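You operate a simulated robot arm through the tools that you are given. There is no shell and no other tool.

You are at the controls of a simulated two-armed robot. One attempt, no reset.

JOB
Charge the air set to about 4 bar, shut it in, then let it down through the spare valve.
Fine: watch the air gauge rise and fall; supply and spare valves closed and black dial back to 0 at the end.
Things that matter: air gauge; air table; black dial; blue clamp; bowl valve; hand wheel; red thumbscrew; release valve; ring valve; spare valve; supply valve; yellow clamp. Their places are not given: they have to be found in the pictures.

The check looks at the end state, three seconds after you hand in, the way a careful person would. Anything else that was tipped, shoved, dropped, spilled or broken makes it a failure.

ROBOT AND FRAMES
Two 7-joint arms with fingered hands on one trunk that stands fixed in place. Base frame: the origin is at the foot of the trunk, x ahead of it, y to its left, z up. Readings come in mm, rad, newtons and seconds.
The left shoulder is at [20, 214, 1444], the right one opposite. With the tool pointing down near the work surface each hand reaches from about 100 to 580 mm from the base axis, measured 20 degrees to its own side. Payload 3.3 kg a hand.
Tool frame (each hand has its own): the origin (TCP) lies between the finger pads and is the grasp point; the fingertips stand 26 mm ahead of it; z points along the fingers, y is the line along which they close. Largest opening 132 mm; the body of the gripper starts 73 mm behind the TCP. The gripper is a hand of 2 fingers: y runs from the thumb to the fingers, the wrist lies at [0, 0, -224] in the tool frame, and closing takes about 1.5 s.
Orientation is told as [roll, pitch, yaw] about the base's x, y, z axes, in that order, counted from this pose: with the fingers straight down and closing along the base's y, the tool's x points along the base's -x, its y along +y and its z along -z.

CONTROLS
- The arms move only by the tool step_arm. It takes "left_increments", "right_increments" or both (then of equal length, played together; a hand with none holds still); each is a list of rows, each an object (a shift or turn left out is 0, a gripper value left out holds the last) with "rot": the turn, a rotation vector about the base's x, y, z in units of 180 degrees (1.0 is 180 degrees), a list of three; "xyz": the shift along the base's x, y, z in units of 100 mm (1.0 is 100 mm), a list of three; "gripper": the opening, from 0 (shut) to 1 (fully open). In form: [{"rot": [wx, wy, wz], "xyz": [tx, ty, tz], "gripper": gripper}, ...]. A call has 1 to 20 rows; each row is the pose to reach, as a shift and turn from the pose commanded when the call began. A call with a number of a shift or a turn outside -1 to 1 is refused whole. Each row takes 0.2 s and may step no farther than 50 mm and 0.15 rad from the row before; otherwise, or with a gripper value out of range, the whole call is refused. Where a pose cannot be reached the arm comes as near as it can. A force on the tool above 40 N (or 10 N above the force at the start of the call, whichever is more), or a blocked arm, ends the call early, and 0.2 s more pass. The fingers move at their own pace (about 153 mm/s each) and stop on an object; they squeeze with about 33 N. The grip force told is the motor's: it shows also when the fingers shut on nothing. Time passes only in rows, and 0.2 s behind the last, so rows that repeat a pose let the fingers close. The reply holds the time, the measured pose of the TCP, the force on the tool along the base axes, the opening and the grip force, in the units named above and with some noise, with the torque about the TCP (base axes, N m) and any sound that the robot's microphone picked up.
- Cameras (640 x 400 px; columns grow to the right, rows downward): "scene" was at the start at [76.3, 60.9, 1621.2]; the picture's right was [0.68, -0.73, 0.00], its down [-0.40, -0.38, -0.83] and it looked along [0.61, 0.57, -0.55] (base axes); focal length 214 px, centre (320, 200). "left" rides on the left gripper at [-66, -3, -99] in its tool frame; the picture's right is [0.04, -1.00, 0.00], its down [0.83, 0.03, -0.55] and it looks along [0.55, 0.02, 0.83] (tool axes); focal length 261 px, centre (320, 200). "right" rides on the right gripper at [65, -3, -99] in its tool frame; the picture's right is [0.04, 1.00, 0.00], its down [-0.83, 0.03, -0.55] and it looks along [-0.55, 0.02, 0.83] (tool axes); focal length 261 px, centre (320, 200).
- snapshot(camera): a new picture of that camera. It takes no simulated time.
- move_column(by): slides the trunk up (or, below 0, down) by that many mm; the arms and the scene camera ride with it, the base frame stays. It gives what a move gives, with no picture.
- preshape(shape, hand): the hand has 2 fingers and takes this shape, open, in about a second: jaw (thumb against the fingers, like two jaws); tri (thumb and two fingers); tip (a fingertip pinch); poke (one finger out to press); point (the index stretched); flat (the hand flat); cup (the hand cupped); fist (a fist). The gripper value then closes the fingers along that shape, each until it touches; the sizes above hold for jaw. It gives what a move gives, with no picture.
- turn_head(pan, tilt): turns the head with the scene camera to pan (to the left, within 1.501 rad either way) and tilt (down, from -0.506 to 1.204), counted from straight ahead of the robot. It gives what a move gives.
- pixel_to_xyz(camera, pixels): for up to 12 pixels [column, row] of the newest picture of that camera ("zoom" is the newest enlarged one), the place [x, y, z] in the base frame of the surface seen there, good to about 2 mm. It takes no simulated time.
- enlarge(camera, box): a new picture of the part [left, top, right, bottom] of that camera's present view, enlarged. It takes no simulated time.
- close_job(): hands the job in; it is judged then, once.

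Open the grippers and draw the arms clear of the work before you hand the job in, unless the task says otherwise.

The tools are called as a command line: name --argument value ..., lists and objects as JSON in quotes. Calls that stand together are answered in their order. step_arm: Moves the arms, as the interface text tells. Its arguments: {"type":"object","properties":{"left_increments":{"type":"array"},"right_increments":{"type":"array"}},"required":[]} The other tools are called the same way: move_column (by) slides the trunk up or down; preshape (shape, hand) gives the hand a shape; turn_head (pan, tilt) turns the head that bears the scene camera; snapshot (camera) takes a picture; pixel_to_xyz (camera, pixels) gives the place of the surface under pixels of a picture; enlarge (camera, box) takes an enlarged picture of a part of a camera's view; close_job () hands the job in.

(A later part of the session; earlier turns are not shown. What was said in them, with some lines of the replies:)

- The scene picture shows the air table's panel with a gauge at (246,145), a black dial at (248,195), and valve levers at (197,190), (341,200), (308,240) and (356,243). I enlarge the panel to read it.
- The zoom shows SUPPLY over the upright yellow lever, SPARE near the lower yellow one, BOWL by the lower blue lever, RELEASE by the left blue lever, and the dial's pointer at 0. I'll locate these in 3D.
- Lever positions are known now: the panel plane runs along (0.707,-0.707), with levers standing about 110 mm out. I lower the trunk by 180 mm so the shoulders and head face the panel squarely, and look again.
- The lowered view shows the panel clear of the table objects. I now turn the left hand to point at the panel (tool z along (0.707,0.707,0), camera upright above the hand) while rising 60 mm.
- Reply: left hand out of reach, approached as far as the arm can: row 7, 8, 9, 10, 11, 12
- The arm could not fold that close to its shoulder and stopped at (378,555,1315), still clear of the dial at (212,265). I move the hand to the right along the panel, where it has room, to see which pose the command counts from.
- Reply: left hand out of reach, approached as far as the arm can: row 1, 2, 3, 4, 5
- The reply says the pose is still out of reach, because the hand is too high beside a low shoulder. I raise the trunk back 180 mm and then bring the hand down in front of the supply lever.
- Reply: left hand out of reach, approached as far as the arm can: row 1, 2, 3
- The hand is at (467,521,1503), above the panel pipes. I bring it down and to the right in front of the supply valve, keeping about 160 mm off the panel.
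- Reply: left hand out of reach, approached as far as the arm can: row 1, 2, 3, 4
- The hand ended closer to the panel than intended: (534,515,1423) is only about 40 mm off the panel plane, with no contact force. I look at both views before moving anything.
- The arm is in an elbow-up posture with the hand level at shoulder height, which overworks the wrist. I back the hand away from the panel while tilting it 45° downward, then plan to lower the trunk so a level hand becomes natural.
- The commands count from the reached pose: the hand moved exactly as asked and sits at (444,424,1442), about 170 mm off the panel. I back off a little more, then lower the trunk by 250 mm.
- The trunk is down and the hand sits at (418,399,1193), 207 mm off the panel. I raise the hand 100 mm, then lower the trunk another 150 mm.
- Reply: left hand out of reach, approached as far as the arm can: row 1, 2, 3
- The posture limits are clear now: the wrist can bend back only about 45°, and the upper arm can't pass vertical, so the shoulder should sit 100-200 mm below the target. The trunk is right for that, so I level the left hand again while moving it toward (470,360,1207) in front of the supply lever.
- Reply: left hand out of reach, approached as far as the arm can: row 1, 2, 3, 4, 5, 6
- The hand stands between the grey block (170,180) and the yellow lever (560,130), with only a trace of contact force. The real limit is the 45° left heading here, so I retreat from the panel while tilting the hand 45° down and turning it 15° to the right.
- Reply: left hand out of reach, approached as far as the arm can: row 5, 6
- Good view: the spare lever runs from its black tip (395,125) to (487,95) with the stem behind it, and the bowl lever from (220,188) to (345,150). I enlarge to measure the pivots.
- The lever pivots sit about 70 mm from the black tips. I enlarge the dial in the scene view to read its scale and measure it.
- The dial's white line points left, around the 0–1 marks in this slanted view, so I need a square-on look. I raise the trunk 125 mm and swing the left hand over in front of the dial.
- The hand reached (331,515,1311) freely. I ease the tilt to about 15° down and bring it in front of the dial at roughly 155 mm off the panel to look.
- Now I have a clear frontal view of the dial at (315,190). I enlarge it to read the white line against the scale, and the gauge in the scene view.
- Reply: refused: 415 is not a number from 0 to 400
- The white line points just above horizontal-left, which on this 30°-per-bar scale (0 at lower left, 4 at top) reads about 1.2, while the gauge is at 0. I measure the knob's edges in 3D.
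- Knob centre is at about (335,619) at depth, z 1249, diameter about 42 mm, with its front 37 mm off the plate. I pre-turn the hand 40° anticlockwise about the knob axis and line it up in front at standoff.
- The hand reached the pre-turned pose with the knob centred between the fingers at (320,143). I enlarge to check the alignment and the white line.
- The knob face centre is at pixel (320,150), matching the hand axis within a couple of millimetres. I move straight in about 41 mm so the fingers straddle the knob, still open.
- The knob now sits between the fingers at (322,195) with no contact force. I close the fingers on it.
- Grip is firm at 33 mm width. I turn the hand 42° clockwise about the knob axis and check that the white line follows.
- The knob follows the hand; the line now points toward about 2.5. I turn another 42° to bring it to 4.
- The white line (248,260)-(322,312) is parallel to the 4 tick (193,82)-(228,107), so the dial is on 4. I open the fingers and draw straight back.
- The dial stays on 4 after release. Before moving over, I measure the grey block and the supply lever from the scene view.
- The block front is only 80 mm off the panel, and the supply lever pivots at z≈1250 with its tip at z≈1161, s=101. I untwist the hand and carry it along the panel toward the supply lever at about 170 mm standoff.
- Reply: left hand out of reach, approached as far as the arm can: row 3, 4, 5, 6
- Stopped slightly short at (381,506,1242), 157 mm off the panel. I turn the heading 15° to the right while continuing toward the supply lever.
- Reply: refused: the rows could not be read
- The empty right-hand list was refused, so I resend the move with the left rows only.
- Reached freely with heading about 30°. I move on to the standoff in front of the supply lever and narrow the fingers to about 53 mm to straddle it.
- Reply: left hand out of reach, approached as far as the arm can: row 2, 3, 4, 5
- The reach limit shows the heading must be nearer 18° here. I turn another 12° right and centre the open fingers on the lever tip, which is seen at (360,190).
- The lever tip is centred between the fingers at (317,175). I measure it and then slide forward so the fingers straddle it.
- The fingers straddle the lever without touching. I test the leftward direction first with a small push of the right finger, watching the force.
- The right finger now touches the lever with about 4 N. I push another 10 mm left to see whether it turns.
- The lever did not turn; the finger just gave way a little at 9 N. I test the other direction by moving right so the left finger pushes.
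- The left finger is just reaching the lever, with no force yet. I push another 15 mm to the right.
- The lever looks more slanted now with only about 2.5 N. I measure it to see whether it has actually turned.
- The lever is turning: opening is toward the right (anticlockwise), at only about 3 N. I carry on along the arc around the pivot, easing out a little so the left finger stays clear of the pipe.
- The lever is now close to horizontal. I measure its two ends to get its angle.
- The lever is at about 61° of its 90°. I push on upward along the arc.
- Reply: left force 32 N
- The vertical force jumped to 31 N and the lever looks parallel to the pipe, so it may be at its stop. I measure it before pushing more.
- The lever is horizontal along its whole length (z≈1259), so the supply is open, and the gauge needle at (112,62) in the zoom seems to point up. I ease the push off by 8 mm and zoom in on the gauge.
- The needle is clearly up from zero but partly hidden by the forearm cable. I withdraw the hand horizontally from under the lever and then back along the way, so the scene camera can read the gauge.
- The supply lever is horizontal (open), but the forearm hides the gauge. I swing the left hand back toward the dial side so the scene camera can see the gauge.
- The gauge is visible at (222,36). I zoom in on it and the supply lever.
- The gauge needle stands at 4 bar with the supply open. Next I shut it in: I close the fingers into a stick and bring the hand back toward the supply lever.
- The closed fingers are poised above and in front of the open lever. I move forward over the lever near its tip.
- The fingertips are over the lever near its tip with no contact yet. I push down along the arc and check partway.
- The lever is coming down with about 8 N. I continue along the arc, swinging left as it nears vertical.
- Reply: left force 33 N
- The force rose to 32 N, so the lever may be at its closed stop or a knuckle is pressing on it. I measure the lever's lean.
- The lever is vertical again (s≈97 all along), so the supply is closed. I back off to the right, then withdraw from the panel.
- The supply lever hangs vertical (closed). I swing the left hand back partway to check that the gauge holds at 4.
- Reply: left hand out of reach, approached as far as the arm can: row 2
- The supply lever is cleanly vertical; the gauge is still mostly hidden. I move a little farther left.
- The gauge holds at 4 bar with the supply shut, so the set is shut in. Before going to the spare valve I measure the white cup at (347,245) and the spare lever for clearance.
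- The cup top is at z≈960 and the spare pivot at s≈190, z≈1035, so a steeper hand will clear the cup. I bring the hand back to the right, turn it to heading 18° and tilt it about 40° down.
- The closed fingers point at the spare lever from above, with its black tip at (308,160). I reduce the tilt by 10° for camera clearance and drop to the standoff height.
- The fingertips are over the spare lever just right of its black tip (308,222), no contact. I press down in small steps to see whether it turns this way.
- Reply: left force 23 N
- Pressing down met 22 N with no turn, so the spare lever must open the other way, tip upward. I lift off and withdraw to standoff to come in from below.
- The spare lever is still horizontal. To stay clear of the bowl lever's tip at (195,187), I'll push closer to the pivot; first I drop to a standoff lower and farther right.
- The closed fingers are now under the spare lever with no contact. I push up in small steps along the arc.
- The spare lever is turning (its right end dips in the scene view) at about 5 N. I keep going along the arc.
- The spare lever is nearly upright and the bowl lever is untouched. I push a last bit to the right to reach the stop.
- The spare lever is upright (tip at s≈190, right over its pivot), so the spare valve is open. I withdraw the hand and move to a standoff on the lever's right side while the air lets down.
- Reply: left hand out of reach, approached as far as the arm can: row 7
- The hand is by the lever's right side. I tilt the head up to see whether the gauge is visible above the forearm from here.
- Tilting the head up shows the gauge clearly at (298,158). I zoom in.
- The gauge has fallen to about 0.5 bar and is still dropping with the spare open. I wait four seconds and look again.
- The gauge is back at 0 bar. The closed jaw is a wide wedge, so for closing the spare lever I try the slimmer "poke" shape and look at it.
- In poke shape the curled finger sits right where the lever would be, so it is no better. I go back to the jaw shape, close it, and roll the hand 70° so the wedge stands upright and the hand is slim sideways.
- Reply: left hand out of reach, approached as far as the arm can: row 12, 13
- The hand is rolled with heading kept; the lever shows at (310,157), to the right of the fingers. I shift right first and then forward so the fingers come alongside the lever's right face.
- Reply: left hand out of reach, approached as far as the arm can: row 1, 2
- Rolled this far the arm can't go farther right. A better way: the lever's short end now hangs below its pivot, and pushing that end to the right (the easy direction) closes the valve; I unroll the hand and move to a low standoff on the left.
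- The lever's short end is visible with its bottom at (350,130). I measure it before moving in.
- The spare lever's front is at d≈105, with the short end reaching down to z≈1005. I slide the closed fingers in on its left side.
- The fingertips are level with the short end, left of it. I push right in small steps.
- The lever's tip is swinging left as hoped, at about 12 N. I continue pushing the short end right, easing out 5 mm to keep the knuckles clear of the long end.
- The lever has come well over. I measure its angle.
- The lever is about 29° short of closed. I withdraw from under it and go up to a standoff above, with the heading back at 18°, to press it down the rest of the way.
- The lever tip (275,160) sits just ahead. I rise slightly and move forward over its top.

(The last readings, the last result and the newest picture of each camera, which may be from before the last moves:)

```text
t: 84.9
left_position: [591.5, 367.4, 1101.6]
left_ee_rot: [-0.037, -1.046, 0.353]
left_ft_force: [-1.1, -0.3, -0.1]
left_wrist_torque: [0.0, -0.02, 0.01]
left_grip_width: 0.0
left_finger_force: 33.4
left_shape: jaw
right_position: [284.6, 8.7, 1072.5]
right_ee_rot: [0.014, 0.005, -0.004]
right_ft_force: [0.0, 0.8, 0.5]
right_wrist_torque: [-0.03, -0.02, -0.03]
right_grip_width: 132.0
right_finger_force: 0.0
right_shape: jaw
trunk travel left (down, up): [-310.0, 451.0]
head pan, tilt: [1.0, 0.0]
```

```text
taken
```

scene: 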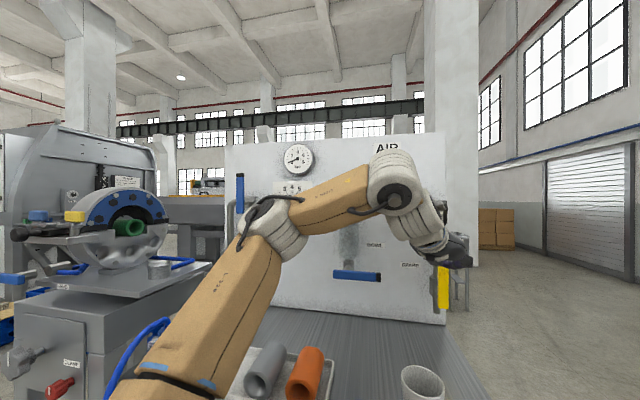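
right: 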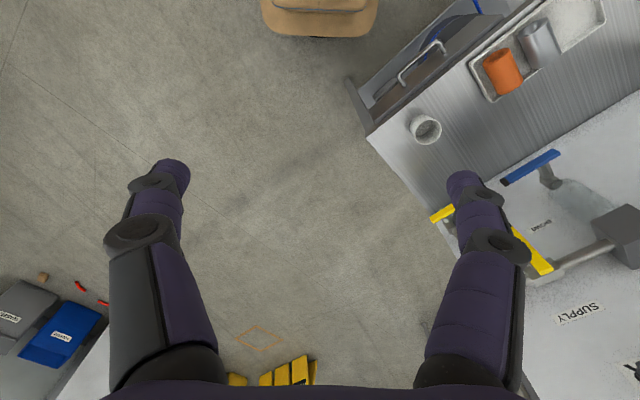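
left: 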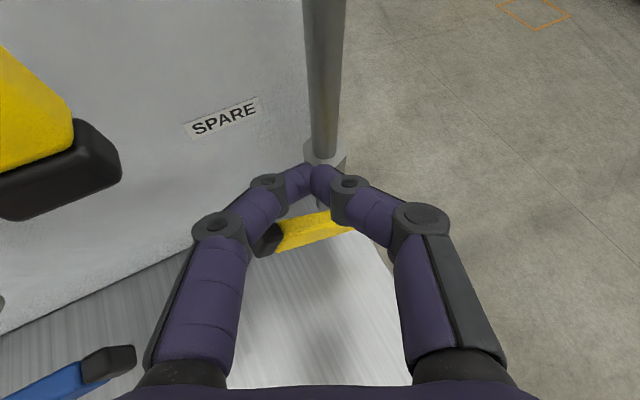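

Fingers are above the lever with no contact. I press down along the arc to bring it to horizontal.

step_arm --left_increments '[{"xyz": [-0.025, 0.025, -0.15]}, {"xyz": [-0.07, 0.07, -0.2]}, {"xyz": [-0.11, 0.11, -0.26]}, {"xyz": [-0.15, 0.15, -0.34]}]'

snapshot --camera "left"

enlarge --camera "scene" --box '[340, 130, 500, 330]'

```text
t: 85.9
left_position: [576.3, 382.7, 1067.6]
left_ee_rot: [-0.038, -1.045, 0.355]
left_ft_force: [0.3, -1.2, 1.2]
left_wrist_torque: [0.04, -0.03, 0.0]
left_grip_width: 0.1
left_finger_force: 33.5
left_shape: jaw
right_position: [286.0, 8.5, 1074.0]
right_ee_rot: [0.015, 0.004, -0.001]
right_ft_force: [-0.5, 0.6, 0.2]
right_wrist_torque: [0.01, -0.02, -0.04]
right_grip_width: 132.0
right_finger_force: 0.0
right_shape: jaw
trunk travel left (down, up): [-310.0, 451.0]
head pan, tilt: [1.0, 0.0]
```

```text
taken
```

left: 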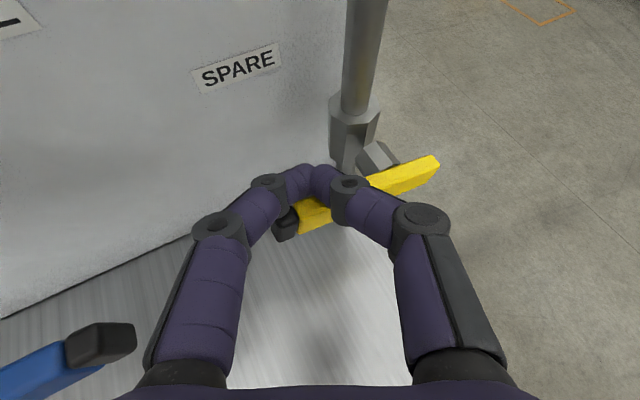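

```text
2.00 times, centred on (420, 230) of scene
```

zoom: 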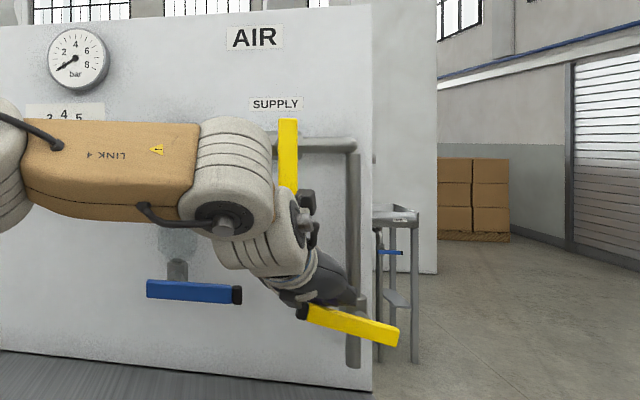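

The lever is still slightly tilted (right end low). I press farther until the force rises.

step_arm --left_increments '[{"xyz": [-0.02, 0.02, -0.06]}, {"xyz": [-0.03, 0.03, -0.11]}, {"xyz": [-0.03, 0.03, -0.16]}]'

snapshot --camera "left"

enlarge --camera "scene" --box '[340, 130, 500, 330]'

```text
t: 86.7
left_position: [573.5, 387.2, 1056.4]
left_ee_rot: [-0.041, -1.056, 0.362]
left_ft_force: [6.2, 3.2, 21.7]
left_wrist_torque: [0.04, -0.5, 0.06]
left_grip_width: 0.1
left_finger_force: 33.2
left_shape: jaw
right_position: [283.3, 7.9, 1073.8]
right_ee_rot: [0.016, 0.005, -0.002]
right_ft_force: [0.0, 0.2, -1.6]
right_wrist_torque: [0.02, -0.01, 0.01]
right_grip_width: 131.8
right_finger_force: 0.0
right_shape: jaw
trunk travel left (down, up): [-310.0, 451.0]
head pan, tilt: [1.0, 0.0]
```

```text
taken
```

left: 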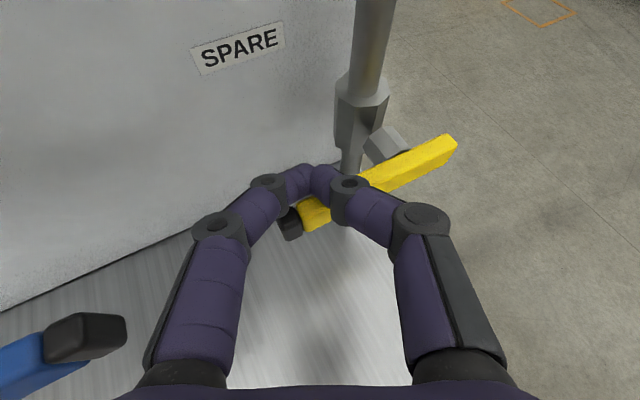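

```text
2.00 times, centred on (420, 230) of scene
```

zoom: 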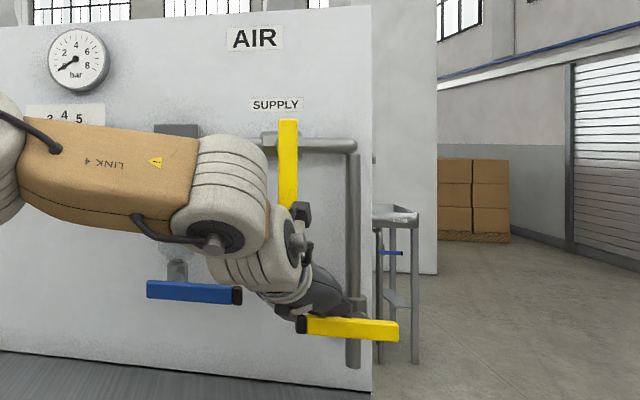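

At 22 N the lever is back at its stop and lies level with the bowl lever, so the spare valve is closed. I lift off and withdraw.

step_arm --left_increments '[{"xyz": [0, 0, 0.12]}, {"xyz": [-0.1, -0.03, 0.25]}, {"xyz": [-0.3, -0.1, 0.35]}, {"xyz": [-0.55, -0.18, 0.4]}, {"xyz": [-0.7, -0.18, 0.4]}]'

snapshot --camera "left"

pixel_to_xyz --camera "left" --pixels '[[330, 145], [350, 135], [380, 120], [410, 108]]'

```text
t: 87.9
left_position: [503.9, 368.4, 1092.5]
left_ee_rot: [-0.037, -1.044, 0.354]
left_ft_force: [-0.4, -0.5, 0.0]
left_wrist_torque: [-0.01, -0.01, 0.0]
left_grip_width: 0.0
left_finger_force: 32.7
left_shape: jaw
right_position: [285.0, 8.7, 1072.6]
right_ee_rot: [0.013, 0.008, -0.002]
right_ft_force: [-0.4, -0.1, 0.3]
right_wrist_torque: [-0.01, -0.02, 0.01]
right_grip_width: 131.7
right_finger_force: 0.1
right_shape: jaw
trunk travel left (down, up): [-310.0, 451.0]
head pan, tilt: [1.0, 0.0]
```

```text
taken
```

left: 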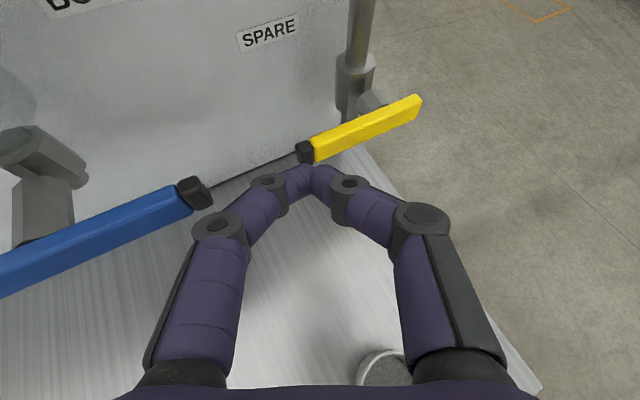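

```text
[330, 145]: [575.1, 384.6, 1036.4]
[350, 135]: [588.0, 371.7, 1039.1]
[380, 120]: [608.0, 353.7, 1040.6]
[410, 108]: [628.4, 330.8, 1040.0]
```

The spare lever is level (z≈1036–1040 end to end), so it is closed. I raise the trunk 140 mm and swing the hand back to the dial with its heading square to the panel.

move_column --by 140

step_arm --left_increments '[{"rot": [0, 0, 0.0375], "xyz": [-0.24, 0.25, 0.05]}, {"rot": [0, 0, 0.075], "xyz": [-0.48, 0.5, 0.1]}, {"rot": [0, 0, 0.1125], "xyz": [-0.72, 0.75, 0.15]}, {"rot": [0, 0, 0.15], "xyz": [-0.93, 0.99, 0.2]}]'

step_arm --left_increments '[{"rot": [0.0147, -0.0147, 0], "xyz": [-0.24, 0.25, 0.1], "gripper": 1}, {"rot": [0.0295, -0.0295, 0], "xyz": [-0.48, 0.5, 0.2], "gripper": 1}, {"rot": [0.0442, -0.0442, 0], "xyz": [-0.72, 0.75, 0.3], "gripper": 1}, {"rot": [0.0589, -0.0589, 0], "xyz": [-0.95, 1.0, 0.35], "gripper": 1}]'

turn_head --pan 0.95 --tilt 0.35

snapshot --camera "left"

snapshot --camera "scene"

```text
t: 89.6
left_position: [502.6, 368.4, 1231.9]
left_ee_rot: [-0.036, -1.046, 0.354]
left_ft_force: [0.6, -0.6, 0.5]
left_wrist_torque: [0.01, 0.02, 0.06]
left_grip_width: 0.0
left_finger_force: 33.1
left_shape: jaw
right_position: [284.3, 9.4, 1209.6]
right_ee_rot: [0.005, 0.006, 0.001]
right_ft_force: [0.5, 0.4, -0.2]
right_wrist_torque: [0.02, 0.01, 0.0]
right_grip_width: 131.9
right_finger_force: 0.1
right_shape: jaw
trunk travel left (down, up): [-450.0, 311.0]
head pan, tilt: [1.0, 0.0]
```

```text
t: 90.6
left_position: [407.6, 475.1, 1250.6]
left_ee_rot: [-0.045, -1.044, 0.829]
left_ft_force: [-0.2, 0.9, 0.1]
left_wrist_torque: [0.02, -0.01, -0.02]
left_grip_width: 0.1
left_finger_force: 32.4
left_shape: jaw
left hand out of reach, approached as far as the arm can: row 4
right_position: [283.4, 9.7, 1209.5]
right_ee_rot: [0.004, 0.007, 0.001]
right_ft_force: [0.1, 0.7, -0.8]
right_wrist_torque: [-0.02, -0.01, 0.0]
right_grip_width: 132.0
right_finger_force: 0.0
right_shape: jaw
trunk travel left (down, up): [-450.0, 311.0]
head pan, tilt: [1.0, 0.0]
```

```text
t: 91.6
left_position: [314.3, 574.4, 1283.1]
left_ee_rot: [-0.077, -1.307, 0.862]
left_ft_force: [-0.3, -0.7, -0.1]
left_wrist_torque: [0.0, -0.01, -0.02]
left_grip_width: 131.8
left_finger_force: 0.2
left_shape: jaw
right_position: [284.3, 10.7, 1211.3]
right_ee_rot: [0.003, 0.005, 0.0]
right_ft_force: [0.4, -0.7, 0.4]
right_wrist_torque: [-0.01, -0.01, 0.01]
right_grip_width: 132.0
right_finger_force: 0.0
right_shape: jaw
trunk travel left (down, up): [-450.0, 311.0]
head pan, tilt: [1.0, 0.0]
```

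```text
t: 92.4
left_position: [314.1, 574.7, 1284.0]
left_ee_rot: [-0.075, -1.306, 0.861]
left_ft_force: [0.3, -0.1, -0.8]
left_wrist_torque: [-0.01, -0.05, 0.01]
left_grip_width: 132.0
left_finger_force: 0.1
left_shape: jaw
right_position: [283.8, 9.2, 1210.6]
right_ee_rot: [0.007, 0.007, 0.001]
right_ft_force: [0.3, -0.3, -0.8]
right_wrist_torque: [-0.01, -0.03, 0.02]
right_grip_width: 131.9
right_finger_force: 0.0
right_shape: jaw
trunk travel left (down, up): [-450.0, 311.0]
head pan, tilt: [0.949, 0.351]
```

```text
taken
```

left: 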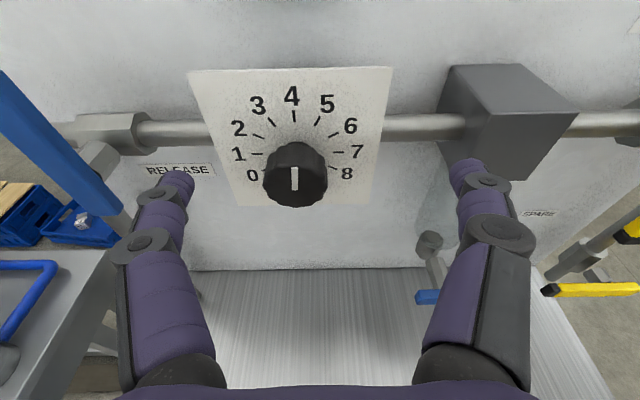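

```text
taken
```

scene: 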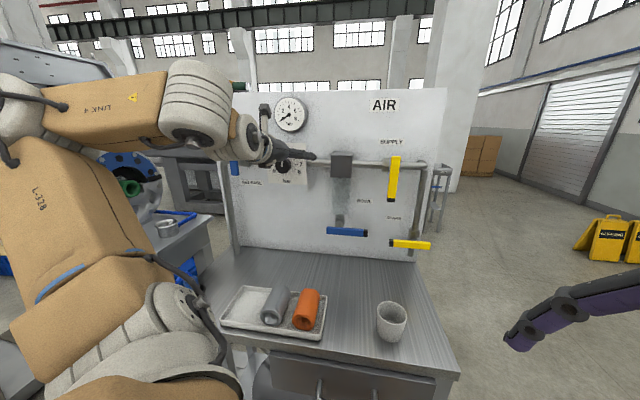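

The dial still points to 4 and the gauge to 0. I twist the hand 50° clockwise at standoff to prepare for turning the knob back anticlockwise.

step_arm --left_increments '[{"rot": [0.0281, 0.0281, 0], "xyz": [-0.006, 0.006, -0.03]}, {"rot": [0.0561, 0.0561, 0], "xyz": [-0.012, 0.012, -0.07]}, {"rot": [0.0842, 0.0842, 0], "xyz": [-0.018, 0.018, -0.1]}, {"rot": [0.1122, 0.1122, 0], "xyz": [-0.024, 0.024, -0.14]}, {"rot": [0.1403, 0.1403, 0], "xyz": [-0.03, 0.03, -0.17]}, {"rot": [0.1683, 0.1683, 0], "xyz": [-0.037, 0.035, -0.2]}, {"rot": [0.1964, 0.1964, 0], "xyz": [-0.044, 0.039, -0.24]}]'

snapshot --camera "left"

```text
t: 94.0
left_position: [311.0, 590.8, 1262.6]
left_ee_rot: [1.348, -0.686, -0.447]
left_ft_force: [0.4, -0.2, -1.1]
left_wrist_torque: [-0.03, 0.0, -0.01]
left_grip_width: 131.7
left_finger_force: 0.2
left_shape: jaw
left hand out of reach, approached as far as the arm can: row 7
right_position: [284.3, 9.9, 1209.7]
right_ee_rot: [0.008, 0.005, 0.001]
right_ft_force: [-0.6, -0.7, 0.4]
right_wrist_torque: [0.0, -0.01, 0.0]
right_grip_width: 131.9
right_finger_force: 0.1
right_shape: jaw
trunk travel left (down, up): [-450.0, 311.0]
head pan, tilt: [0.949, 0.351]
```

```text
taken
```

left: 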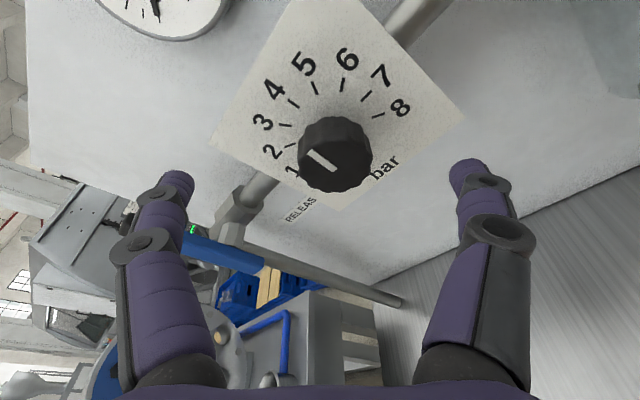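

The knob appears at (335,155), slightly right of the hand's centre line. I correct for that and move in to straddle it.

step_arm --left_increments '[{"xyz": [0.04, -0.03, -0.05]}, {"xyz": [0.1, 0.06, -0.065]}, {"xyz": [0.16, 0.15, -0.085]}, {"xyz": [0.217, 0.226, -0.1]}]'

snapshot --camera "left"

```text
t: 95.0
left_position: [331.9, 613.0, 1252.0]
left_ee_rot: [1.35, -0.688, -0.44]
left_ft_force: [0.1, -0.6, 0.2]
left_wrist_torque: [-0.01, 0.02, -0.01]
left_grip_width: 131.9
left_finger_force: 0.0
left_shape: jaw
left hand out of reach, approached as far as the arm can: row 1
right_position: [284.8, 10.1, 1211.1]
right_ee_rot: [0.008, 0.003, 0.0]
right_ft_force: [0.0, -0.1, 0.4]
right_wrist_torque: [0.02, -0.03, -0.01]
right_grip_width: 131.9
right_finger_force: 0.0
right_shape: jaw
trunk travel left (down, up): [-450.0, 311.0]
head pan, tilt: [0.949, 0.351]
```

```text
taken
```

left: 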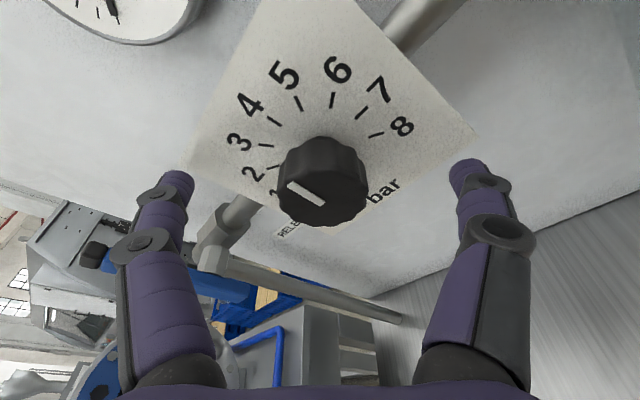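

The knob is centred between the fingers at (322,195). I close on it.

step_arm --left_increments '[{"gripper": 0.2}, {"gripper": 0.2}, {"gripper": 0.2}, {"gripper": 0.2}, {"gripper": 0.2}, {"gripper": 0.2}, {"gripper": 0.2}]'

```text
t: 96.6
left_position: [331.6, 612.2, 1252.8]
left_ee_rot: [1.349, -0.689, -0.441]
left_ft_force: [0.7, -0.2, -2.6]
left_wrist_torque: [-0.08, 0.02, -0.02]
left_grip_width: 33.3
left_finger_force: 33.2
left_shape: jaw
right_position: [284.5, 10.4, 1211.1]
right_ee_rot: [0.007, 0.009, 0.002]
right_ft_force: [0.5, -0.5, -0.9]
right_wrist_torque: [0.01, 0.0, 0.02]
right_grip_width: 132.0
right_finger_force: 0.1
right_shape: jaw
trunk travel left (down, up): [-450.0, 311.0]
head pan, tilt: [0.949, 0.351]
```

Gripped at 33 mm. I turn it 92° anticlockwise about the knob axis.

step_arm --left_increments '[{"rot": [-0.0329, -0.0329, 0], "xyz": [-0.002, 0.002, 0]}, {"rot": [-0.0657, -0.0657, 0], "xyz": [-0.004, 0.004, 0]}, {"rot": [-0.0986, -0.0986, 0], "xyz": [-0.007, 0.007, 0]}, {"rot": [-0.1314, -0.1314, 0], "xyz": [-0.009, 0.009, 0]}, {"rot": [-0.1643, -0.1643, 0], "xyz": [-0.011, 0.011, 0]}, {"rot": [-0.1971, -0.1971, 0], "xyz": [-0.014, 0.014, 0]}, {"rot": [-0.23, -0.23, 0], "xyz": [-0.016, 0.016, 0]}, {"rot": [-0.2629, -0.2629, 0], "xyz": [-0.018, 0.018, 0]}, {"rot": [-0.2957, -0.2957, 0], "xyz": [-0.021, 0.021, 0]}, {"rot": [-0.3286, -0.3286, 0], "xyz": [-0.023, 0.023, 0]}, {"rot": [-0.3614, -0.3614, 0], "xyz": [-0.025, 0.025, 0]}]'

snapshot --camera "left"

enlarge --camera "left" --box '[220, 80, 420, 240]'

```text
t: 99.0
left_position: [330.6, 615.6, 1252.9]
left_ee_rot: [-1.295, -0.779, 1.978]
left_ft_force: [-2.0, -5.2, -10.8]
left_wrist_torque: [-0.1, 0.17, -0.05]
left_grip_width: 33.4
left_finger_force: 32.8
left_shape: jaw
right_position: [285.0, 9.7, 1211.4]
right_ee_rot: [0.008, 0.007, 0.0]
right_ft_force: [-0.4, 0.2, -0.3]
right_wrist_torque: [-0.04, -0.01, 0.01]
right_grip_width: 131.8
right_finger_force: 0.1
right_shape: jaw
trunk travel left (down, up): [-450.0, 311.0]
head pan, tilt: [0.949, 0.351]
```

```text
taken
```

left: 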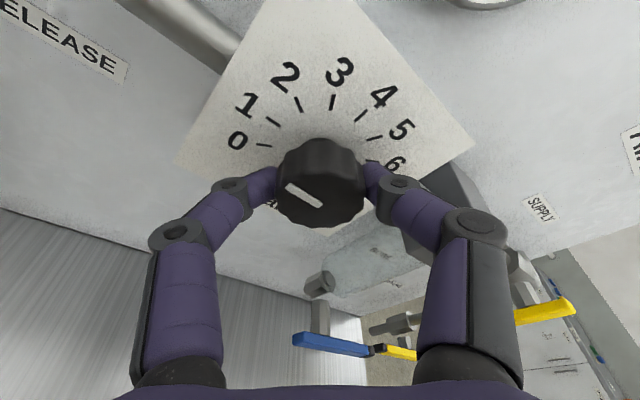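

```text
2.50 times, centred on (320, 160) of left
```

zoom: 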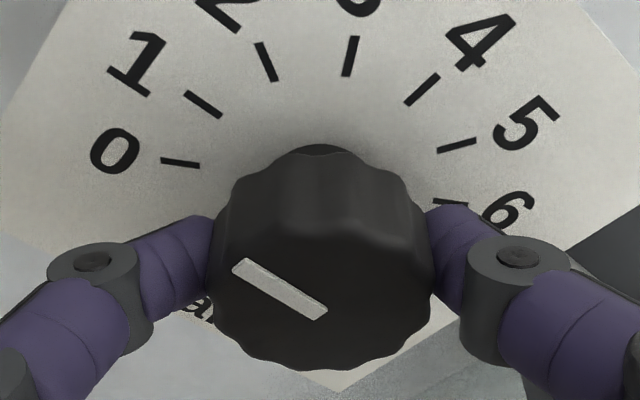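

The line now reads about 0.9 on the scale. I open the fingers, twist the hand back 37° around the knob without touching it, and regrip.

step_arm --left_increments '[{"gripper": 0.75}, {"gripper": 0.75}, {"gripper": 0.75}, {"gripper": 0.75}, {"gripper": 0.75}, {"rot": [0.0291, 0.0291, 0], "xyz": [0.003, -0.003, 0.002]}, {"rot": [0.0581, 0.0581, 0], "xyz": [0.005, -0.005, 0.004]}, {"rot": [0.0872, 0.0872, 0], "xyz": [0.008, -0.008, 0.006]}, {"rot": [0.1162, 0.1162, 0], "xyz": [0.01, -0.01, 0.008]}, {"rot": [0.1453, 0.1453, 0], "xyz": [0.013, -0.013, 0.01]}]'

snapshot --camera "left"

```text
t: 101.2
left_position: [330.8, 613.5, 1254.7]
left_ee_rot: [-0.385, -1.287, 1.16]
left_ft_force: [-0.2, -0.5, 0.4]
left_wrist_torque: [0.0, 0.0, -0.02]
left_grip_width: 98.5
left_finger_force: 0.1
left_shape: jaw
right_position: [284.2, 8.9, 1211.1]
right_ee_rot: [0.009, 0.006, 0.0]
right_ft_force: [-0.4, 0.5, 0.1]
right_wrist_torque: [0.01, 0.08, 0.03]
right_grip_width: 132.1
right_finger_force: 0.1
right_shape: jaw
trunk travel left (down, up): [-450.0, 311.0]
head pan, tilt: [0.949, 0.351]
```

```text
taken
```

left: 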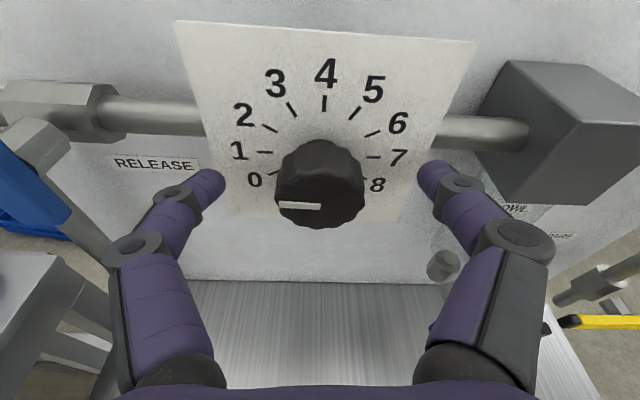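

The white line points just below horizontal-left, about 0.9 bar. I grip again and turn 26° anticlockwise toward 0.

step_arm --left_increments '[{"gripper": 0.2}, {"gripper": 0.2}, {"gripper": 0.2}, {"gripper": 0.2}, {"gripper": 0.2}, {"gripper": 0.2}, {"rot": [-0.0255, -0.0255, 0]}, {"rot": [-0.0511, -0.0511, 0]}, {"rot": [-0.0766, -0.0766, 0], "xyz": [-0.005, 0.005, 0]}, {"rot": [-0.1021, -0.1021, 0], "xyz": [-0.01, 0.01, 0]}]'

enlarge --camera "left" --box '[220, 80, 420, 240]'

```text
t: 103.4
left_position: [329.4, 615.7, 1252.0]
left_ee_rot: [-1.175, -0.955, 1.887]
left_ft_force: [0.1, -1.2, -3.5]
left_wrist_torque: [-0.01, 0.05, -0.04]
left_grip_width: 33.5
left_finger_force: 33.4
left_shape: jaw
right_position: [285.2, 10.1, 1211.7]
right_ee_rot: [0.006, 0.006, 0.0]
right_ft_force: [-0.1, 0.1, -1.1]
right_wrist_torque: [0.01, 0.02, 0.02]
right_grip_width: 132.1
right_finger_force: 0.1
right_shape: jaw
trunk travel left (down, up): [-450.0, 311.0]
head pan, tilt: [0.949, 0.351]
```

```text
2.50 times, centred on (320, 160) of left
```

zoom: 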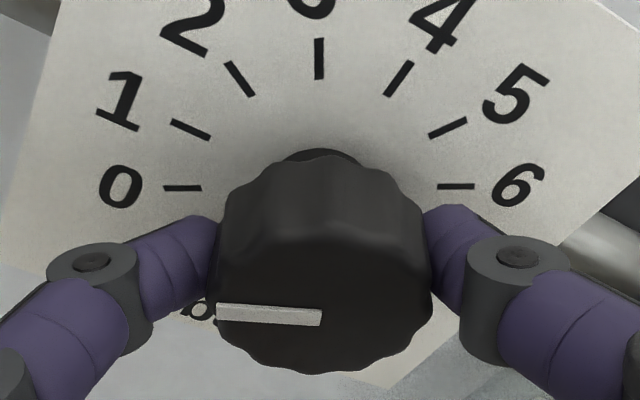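

The white line is now about 3° above the 0 tick, which lies horizontal at (182,188). I turn 5° more.

step_arm --left_increments '[{"rot": [-0.01, -0.01, 0]}, {"rot": [-0.0196, -0.0196, 0]}, {"rot": [-0.0196, -0.0196, 0]}]'

enlarge --camera "left" --box '[220, 80, 420, 240]'

```text
t: 104.2
left_position: [329.3, 616.0, 1252.9]
left_ee_rot: [-1.236, -0.876, 1.933]
left_ft_force: [-2.1, -2.8, -6.9]
left_wrist_torque: [-0.07, 0.11, -0.02]
left_grip_width: 33.5
left_finger_force: 32.8
left_shape: jaw
right_position: [284.3, 9.3, 1210.6]
right_ee_rot: [0.008, 0.004, 0.0]
right_ft_force: [-0.3, -0.4, 0.7]
right_wrist_torque: [0.0, -0.03, -0.02]
right_grip_width: 131.7
right_finger_force: 0.0
right_shape: jaw
trunk travel left (down, up): [-450.0, 311.0]
head pan, tilt: [0.949, 0.351]
```

```text
2.50 times, centred on (320, 160) of left
```

zoom: 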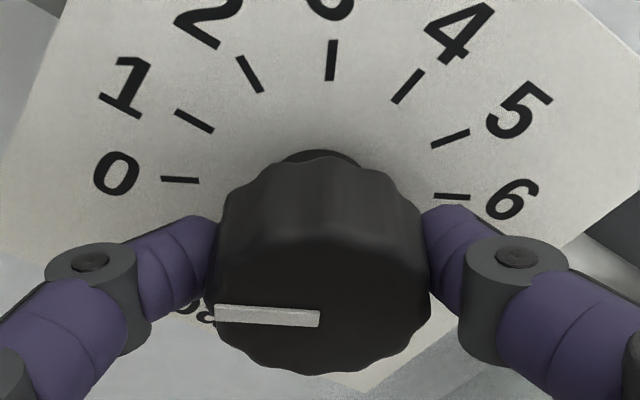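

The line lies almost exactly along the 0–6 axis of the scale. I zoom in further to judge the last degree.

enlarge --camera "left" --box '[265, 140, 375, 220]'

enlarge --camera "scene" --box '[230, 90, 330, 200]'

```text
5.00 times, centred on (320, 180) of left
```

zoom: 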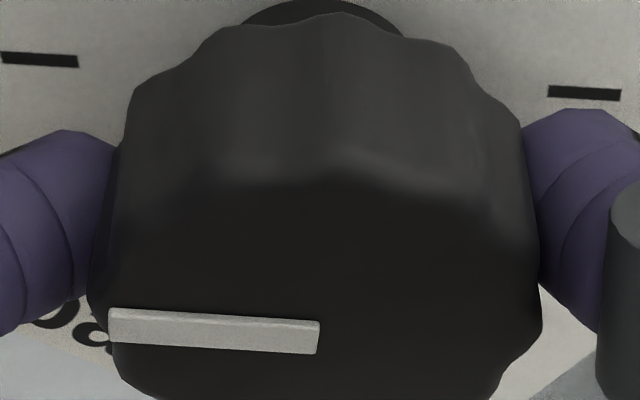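

```text
3.64 times, centred on (280, 145) of scene
```

zoom: 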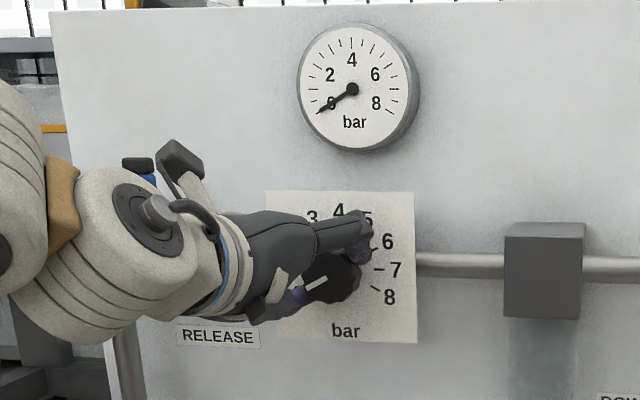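

The white line (slope 3.3°) is parallel to the 0–6 tick line (slope 3.5°), so the dial is at 0, and the gauge reads 0. I open the fingers and back straight out.

step_arm --left_increments '[{"gripper": 0.8}, {"gripper": 0.8}, {"gripper": 0.8}, {"gripper": 0.8}, {"gripper": 0.8}, {"xyz": [-0.14, -0.14, 0.0], "gripper": 0.8}, {"xyz": [-0.29, -0.29, 0.01], "gripper": 0.8}]'

snapshot --camera "left"

enlarge --camera "left" --box '[240, 60, 400, 180]'

```text
t: 105.8
left_position: [301.2, 585.5, 1254.8]
left_ee_rot: [-1.235, -0.877, 1.935]
left_ft_force: [0.2, -0.7, -0.3]
left_wrist_torque: [-0.01, 0.01, 0.01]
left_grip_width: 105.2
left_finger_force: 0.0
left_shape: jaw
right_position: [284.3, 8.6, 1211.2]
right_ee_rot: [0.006, 0.005, 0.002]
right_ft_force: [0.2, 0.9, -0.5]
right_wrist_torque: [-0.02, 0.01, 0.01]
right_grip_width: 132.1
right_finger_force: 0.1
right_shape: jaw
trunk travel left (down, up): [-450.0, 311.0]
head pan, tilt: [0.949, 0.351]
```

```text
taken
```

left: 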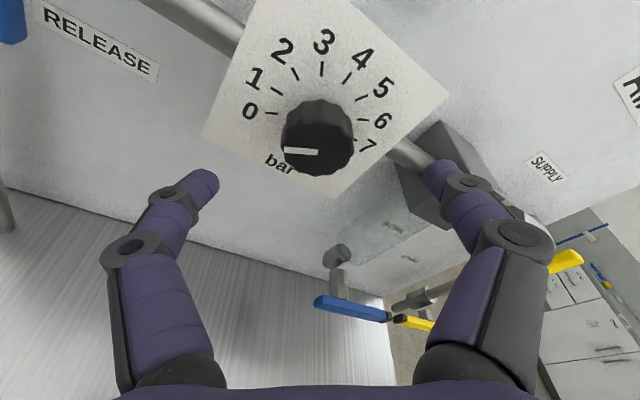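

```text
3.33 times, centred on (320, 120) of left
```

zoom: 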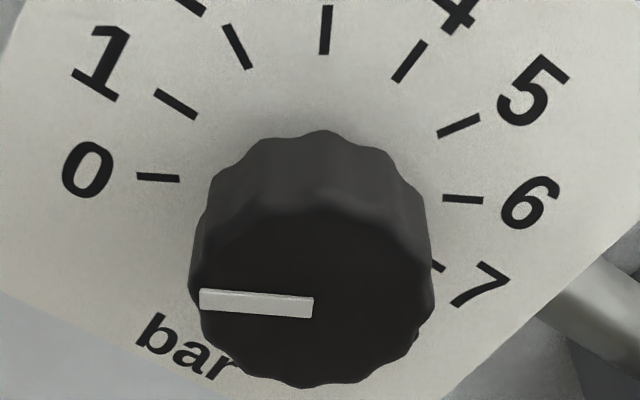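

Released, the dial still points to 0 (line slope 4.5° vs tick axis 4.1°). I untwist the hand, then raise the trunk to lift the hand up and away from the panel.

step_arm --left_increments '[{"rot": [0.0269, 0.0269, 0], "xyz": [0.0, 0.0, 0.05]}, {"rot": [0.0539, 0.0539, 0], "xyz": [0.0, 0.0, 0.1]}, {"rot": [0.0808, 0.0808, 0], "xyz": [0.0, 0.0, 0.15]}, {"rot": [0.1078, 0.1078, 0], "xyz": [0.0, 0.0, 0.2]}, {"rot": [0.1347, 0.1347, 0], "xyz": [0.0, 0.0, 0.25]}, {"rot": [0.1616, 0.1616, 0], "xyz": [0.0, 0.0, 0.3]}, {"rot": [0.1886, 0.1886, 0], "xyz": [0.0, 0.0, 0.35]}]'

move_column --by 275

snapshot --camera "left"

```text
t: 107.4
left_position: [301.0, 586.6, 1290.2]
left_ee_rot: [0.644, -1.245, 0.17]
left_ft_force: [0.5, -0.1, 0.0]
left_wrist_torque: [-0.02, -0.02, 0.0]
left_grip_width: 105.3
left_finger_force: 0.1
left_shape: jaw
right_position: [284.9, 10.4, 1210.8]
right_ee_rot: [0.007, 0.005, 0.0]
right_ft_force: [-0.5, 0.1, 0.4]
right_wrist_torque: [-0.02, 0.01, -0.01]
right_grip_width: 131.9
right_finger_force: 0.1
right_shape: jaw
trunk travel left (down, up): [-450.0, 311.0]
head pan, tilt: [0.949, 0.351]
```

```text
t: 110.2
left_position: [300.6, 586.4, 1564.2]
left_ee_rot: [0.637, -1.247, 0.176]
left_ft_force: [0.2, 0.1, -0.5]
left_wrist_torque: [-0.03, 0.0, -0.03]
left_grip_width: 105.4
left_finger_force: 0.1
left_shape: jaw
right_position: [284.8, 9.8, 1485.6]
right_ee_rot: [0.006, 0.006, 0.001]
right_ft_force: [-0.2, 0.2, 0.7]
right_wrist_torque: [0.02, 0.03, -0.02]
right_grip_width: 132.0
right_finger_force: 0.0
right_shape: jaw
trunk travel left (down, up): [-725.0, 36.0]
head pan, tilt: [0.949, 0.351]
```

```text
taken
```

left: 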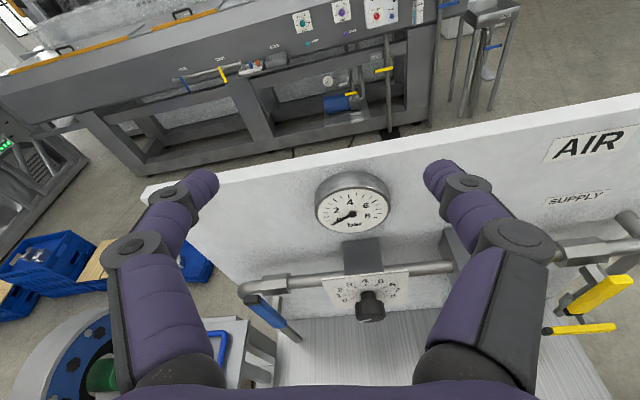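

The hand is above the panel and clear; all levers look right from here. I fold the hand downward and draw it back toward the robot.

step_arm --left_increments '[{"rot": [-0.0295, 0.0295, 0], "xyz": [0.04, -0.12, 0.0]}, {"rot": [-0.0589, 0.0589, 0], "xyz": [0.08, -0.24, 0.0]}, {"rot": [-0.0884, 0.0884, 0], "xyz": [0.12, -0.36, 0.0]}, {"rot": [-0.1179, 0.1179, 0], "xyz": [0.16, -0.48, 0.0]}, {"rot": [-0.1473, 0.1473, 0], "xyz": [0.2, -0.6, -0.05]}, {"rot": [-0.1768, 0.1768, 0], "xyz": [0.23, -0.72, -0.1]}, {"rot": [-0.2062, 0.2062, 0], "xyz": [0.27, -0.84, -0.15]}, {"rot": [-0.2357, 0.2357, 0], "xyz": [0.3, -0.95, -0.2]}]'

turn_head --pan 0.85 --tilt 0.55

snapshot --camera "scene"

```text
t: 112.0
left_position: [316.3, 503.5, 1461.5]
left_ee_rot: [0.094, -0.255, 0.597]
left_ft_force: [1.1, -0.2, -0.8]
left_wrist_torque: [0.01, 0.02, 0.03]
left_grip_width: 105.5
left_finger_force: 0.1
left_shape: jaw
left hand out of reach, approached as far as the arm can: row 4, 5, 6, 7, 8
right_position: [286.4, 9.5, 1486.7]
right_ee_rot: [0.008, 0.008, 0.001]
right_ft_force: [-0.4, -0.9, -0.7]
right_wrist_torque: [0.0, -0.01, 0.03]
right_grip_width: 131.8
right_finger_force: 0.2
right_shape: jaw
trunk travel left (down, up): [-725.0, 36.0]
head pan, tilt: [0.949, 0.351]
```

```text
t: 112.8
left_position: [316.8, 504.5, 1462.6]
left_ee_rot: [0.094, -0.257, 0.596]
left_ft_force: [0.1, 0.7, -0.8]
left_wrist_torque: [-0.03, -0.01, 0.0]
left_grip_width: 105.7
left_finger_force: 0.2
left_shape: jaw
right_position: [284.0, 9.0, 1486.5]
right_ee_rot: [0.008, 0.004, 0.0]
right_ft_force: [0.3, 0.1, -0.2]
right_wrist_torque: [-0.02, 0.01, 0.01]
right_grip_width: 131.9
right_finger_force: 0.0
right_shape: jaw
trunk travel left (down, up): [-725.0, 36.0]
head pan, tilt: [0.85, 0.55]
```

```text
taken
```

scene: 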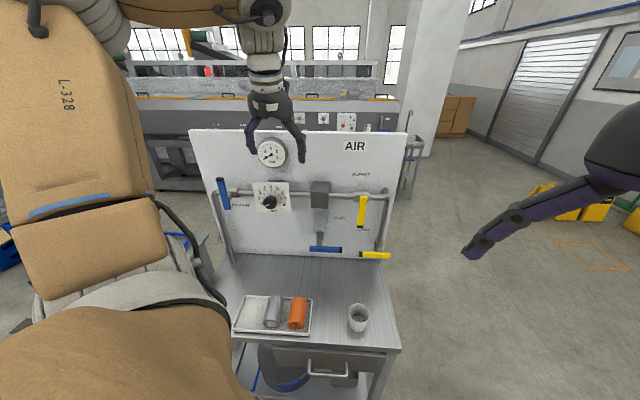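

The hand hangs clear in front of the panel. I draw it farther back toward the robot, open it fully, and take final close looks.

step_arm --left_increments '[{"xyz": [-0.05, -0.25, 0.0], "gripper": 1}, {"xyz": [-0.1, -0.5, 0.0], "gripper": 1}, {"xyz": [-0.12, -0.75, 0.0], "gripper": 1}, {"xyz": [-0.12, -0.95, 0.0], "gripper": 1}]'

snapshot --camera "scene"

enlarge --camera "scene" --box '[190, 120, 410, 270]'

enlarge --camera "scene" --box '[240, 130, 310, 220]'

```text
t: 113.8
left_position: [300.2, 411.2, 1446.6]
left_ee_rot: [0.096, -0.252, 0.598]
left_ft_force: [-0.3, -0.2, 0.2]
left_wrist_torque: [0.02, 0.0, 0.01]
left_grip_width: 131.9
left_finger_force: 0.1
left_shape: jaw
left hand out of reach, approached as far as the arm can: row 1, 2, 3, 4
right_position: [284.4, 8.9, 1486.2]
right_ee_rot: [0.008, 0.005, 0.001]
right_ft_force: [0.1, 0.6, 0.1]
right_wrist_torque: [0.0, -0.01, -0.01]
right_grip_width: 131.8
right_finger_force: 0.0
right_shape: jaw
trunk travel left (down, up): [-725.0, 36.0]
head pan, tilt: [0.85, 0.55]
```

```text
taken
```

scene: 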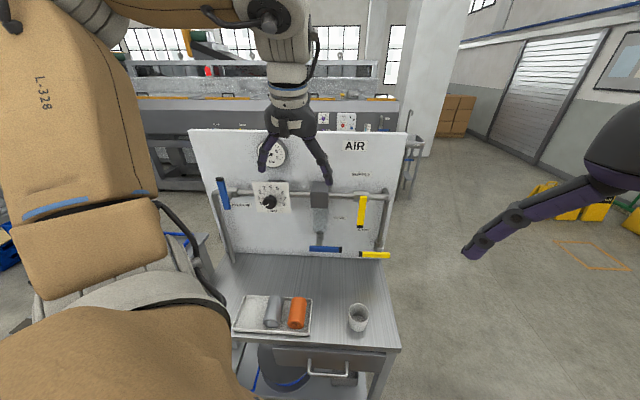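

```text
2.67 times, centred on (300, 195) of scene
```

zoom: 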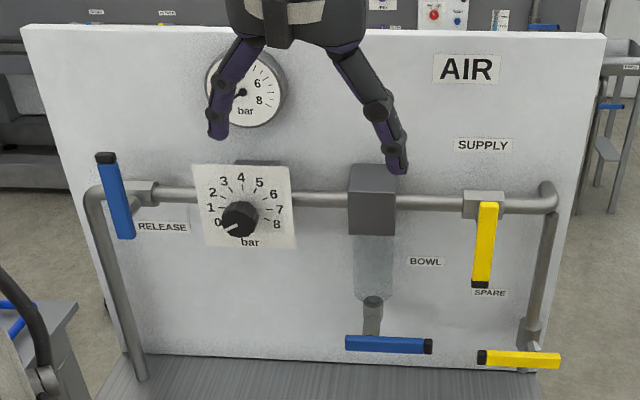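

```text
4.44 times, centred on (275, 175) of scene
```

zoom: 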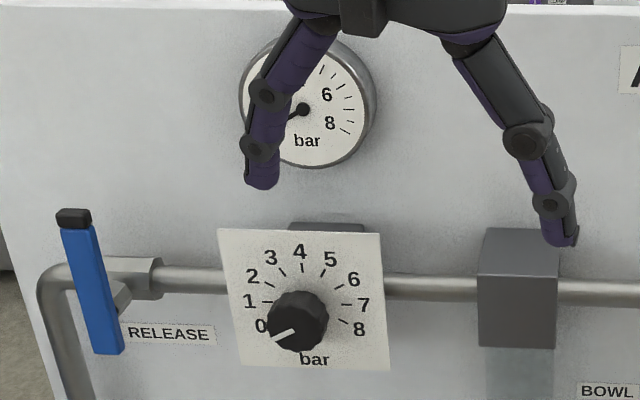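

Everything looks right: dial line at 0, gauge needle toward 0, supply lever vertical, spare and bowl levers horizontal, release untouched, table items in place. I make one last measurement of the two yellow levers' alignment.

pixel_to_xyz --camera "scene" --pixels '[[363, 199], [362, 210], [361, 221], [366, 254], [376, 255], [387, 255], [320, 248], [345, 249]]'

enlarge --camera "scene" --box '[330, 180, 410, 270]'

```text
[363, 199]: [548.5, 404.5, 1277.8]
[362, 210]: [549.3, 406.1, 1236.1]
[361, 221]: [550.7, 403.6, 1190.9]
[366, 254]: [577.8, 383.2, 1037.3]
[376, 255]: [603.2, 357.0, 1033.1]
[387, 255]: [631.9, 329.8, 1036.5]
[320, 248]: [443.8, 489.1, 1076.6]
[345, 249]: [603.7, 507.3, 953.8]
```

```text
4.44 times, centred on (370, 225) of scene
```

zoom: 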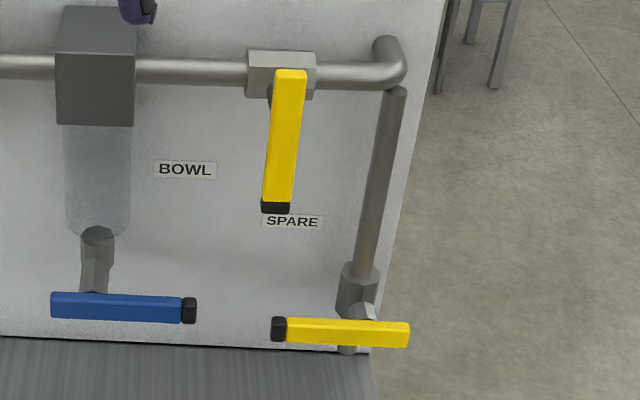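

Both yellow levers are at their closed stops (supply vertical at s≈102, spare level at z≈1035). The dial is at 0, the gauge has fallen to 0, and the arms are open and clear, so I hand in the job.

close_job

```text
The job is handed in.
```

The air set was charged to 4 bar, shut in, and let down to 0 through the spare valve. I've handed the job in.

- **Charge:** I set the black dial to 4 and opened the supply valve. The air gauge rose to 4 bar.
- **Shut-in:** With the supply valve closed again, the gauge held at 4 bar.
- **Let-down:** I opened the spare valve and the gauge fell to 0. I then closed the spare valve.
- **End state:** The supply and spare valves are closed and the dial is back at 0. The release and bowl valves were never operated, and nothing on the table was moved. Both grippers are open, and the arms are drawn back from the panel.

The dial was not at 0 when I started. It read about 1.2 with the gauge at 0, so the end setting differs from how I found it.
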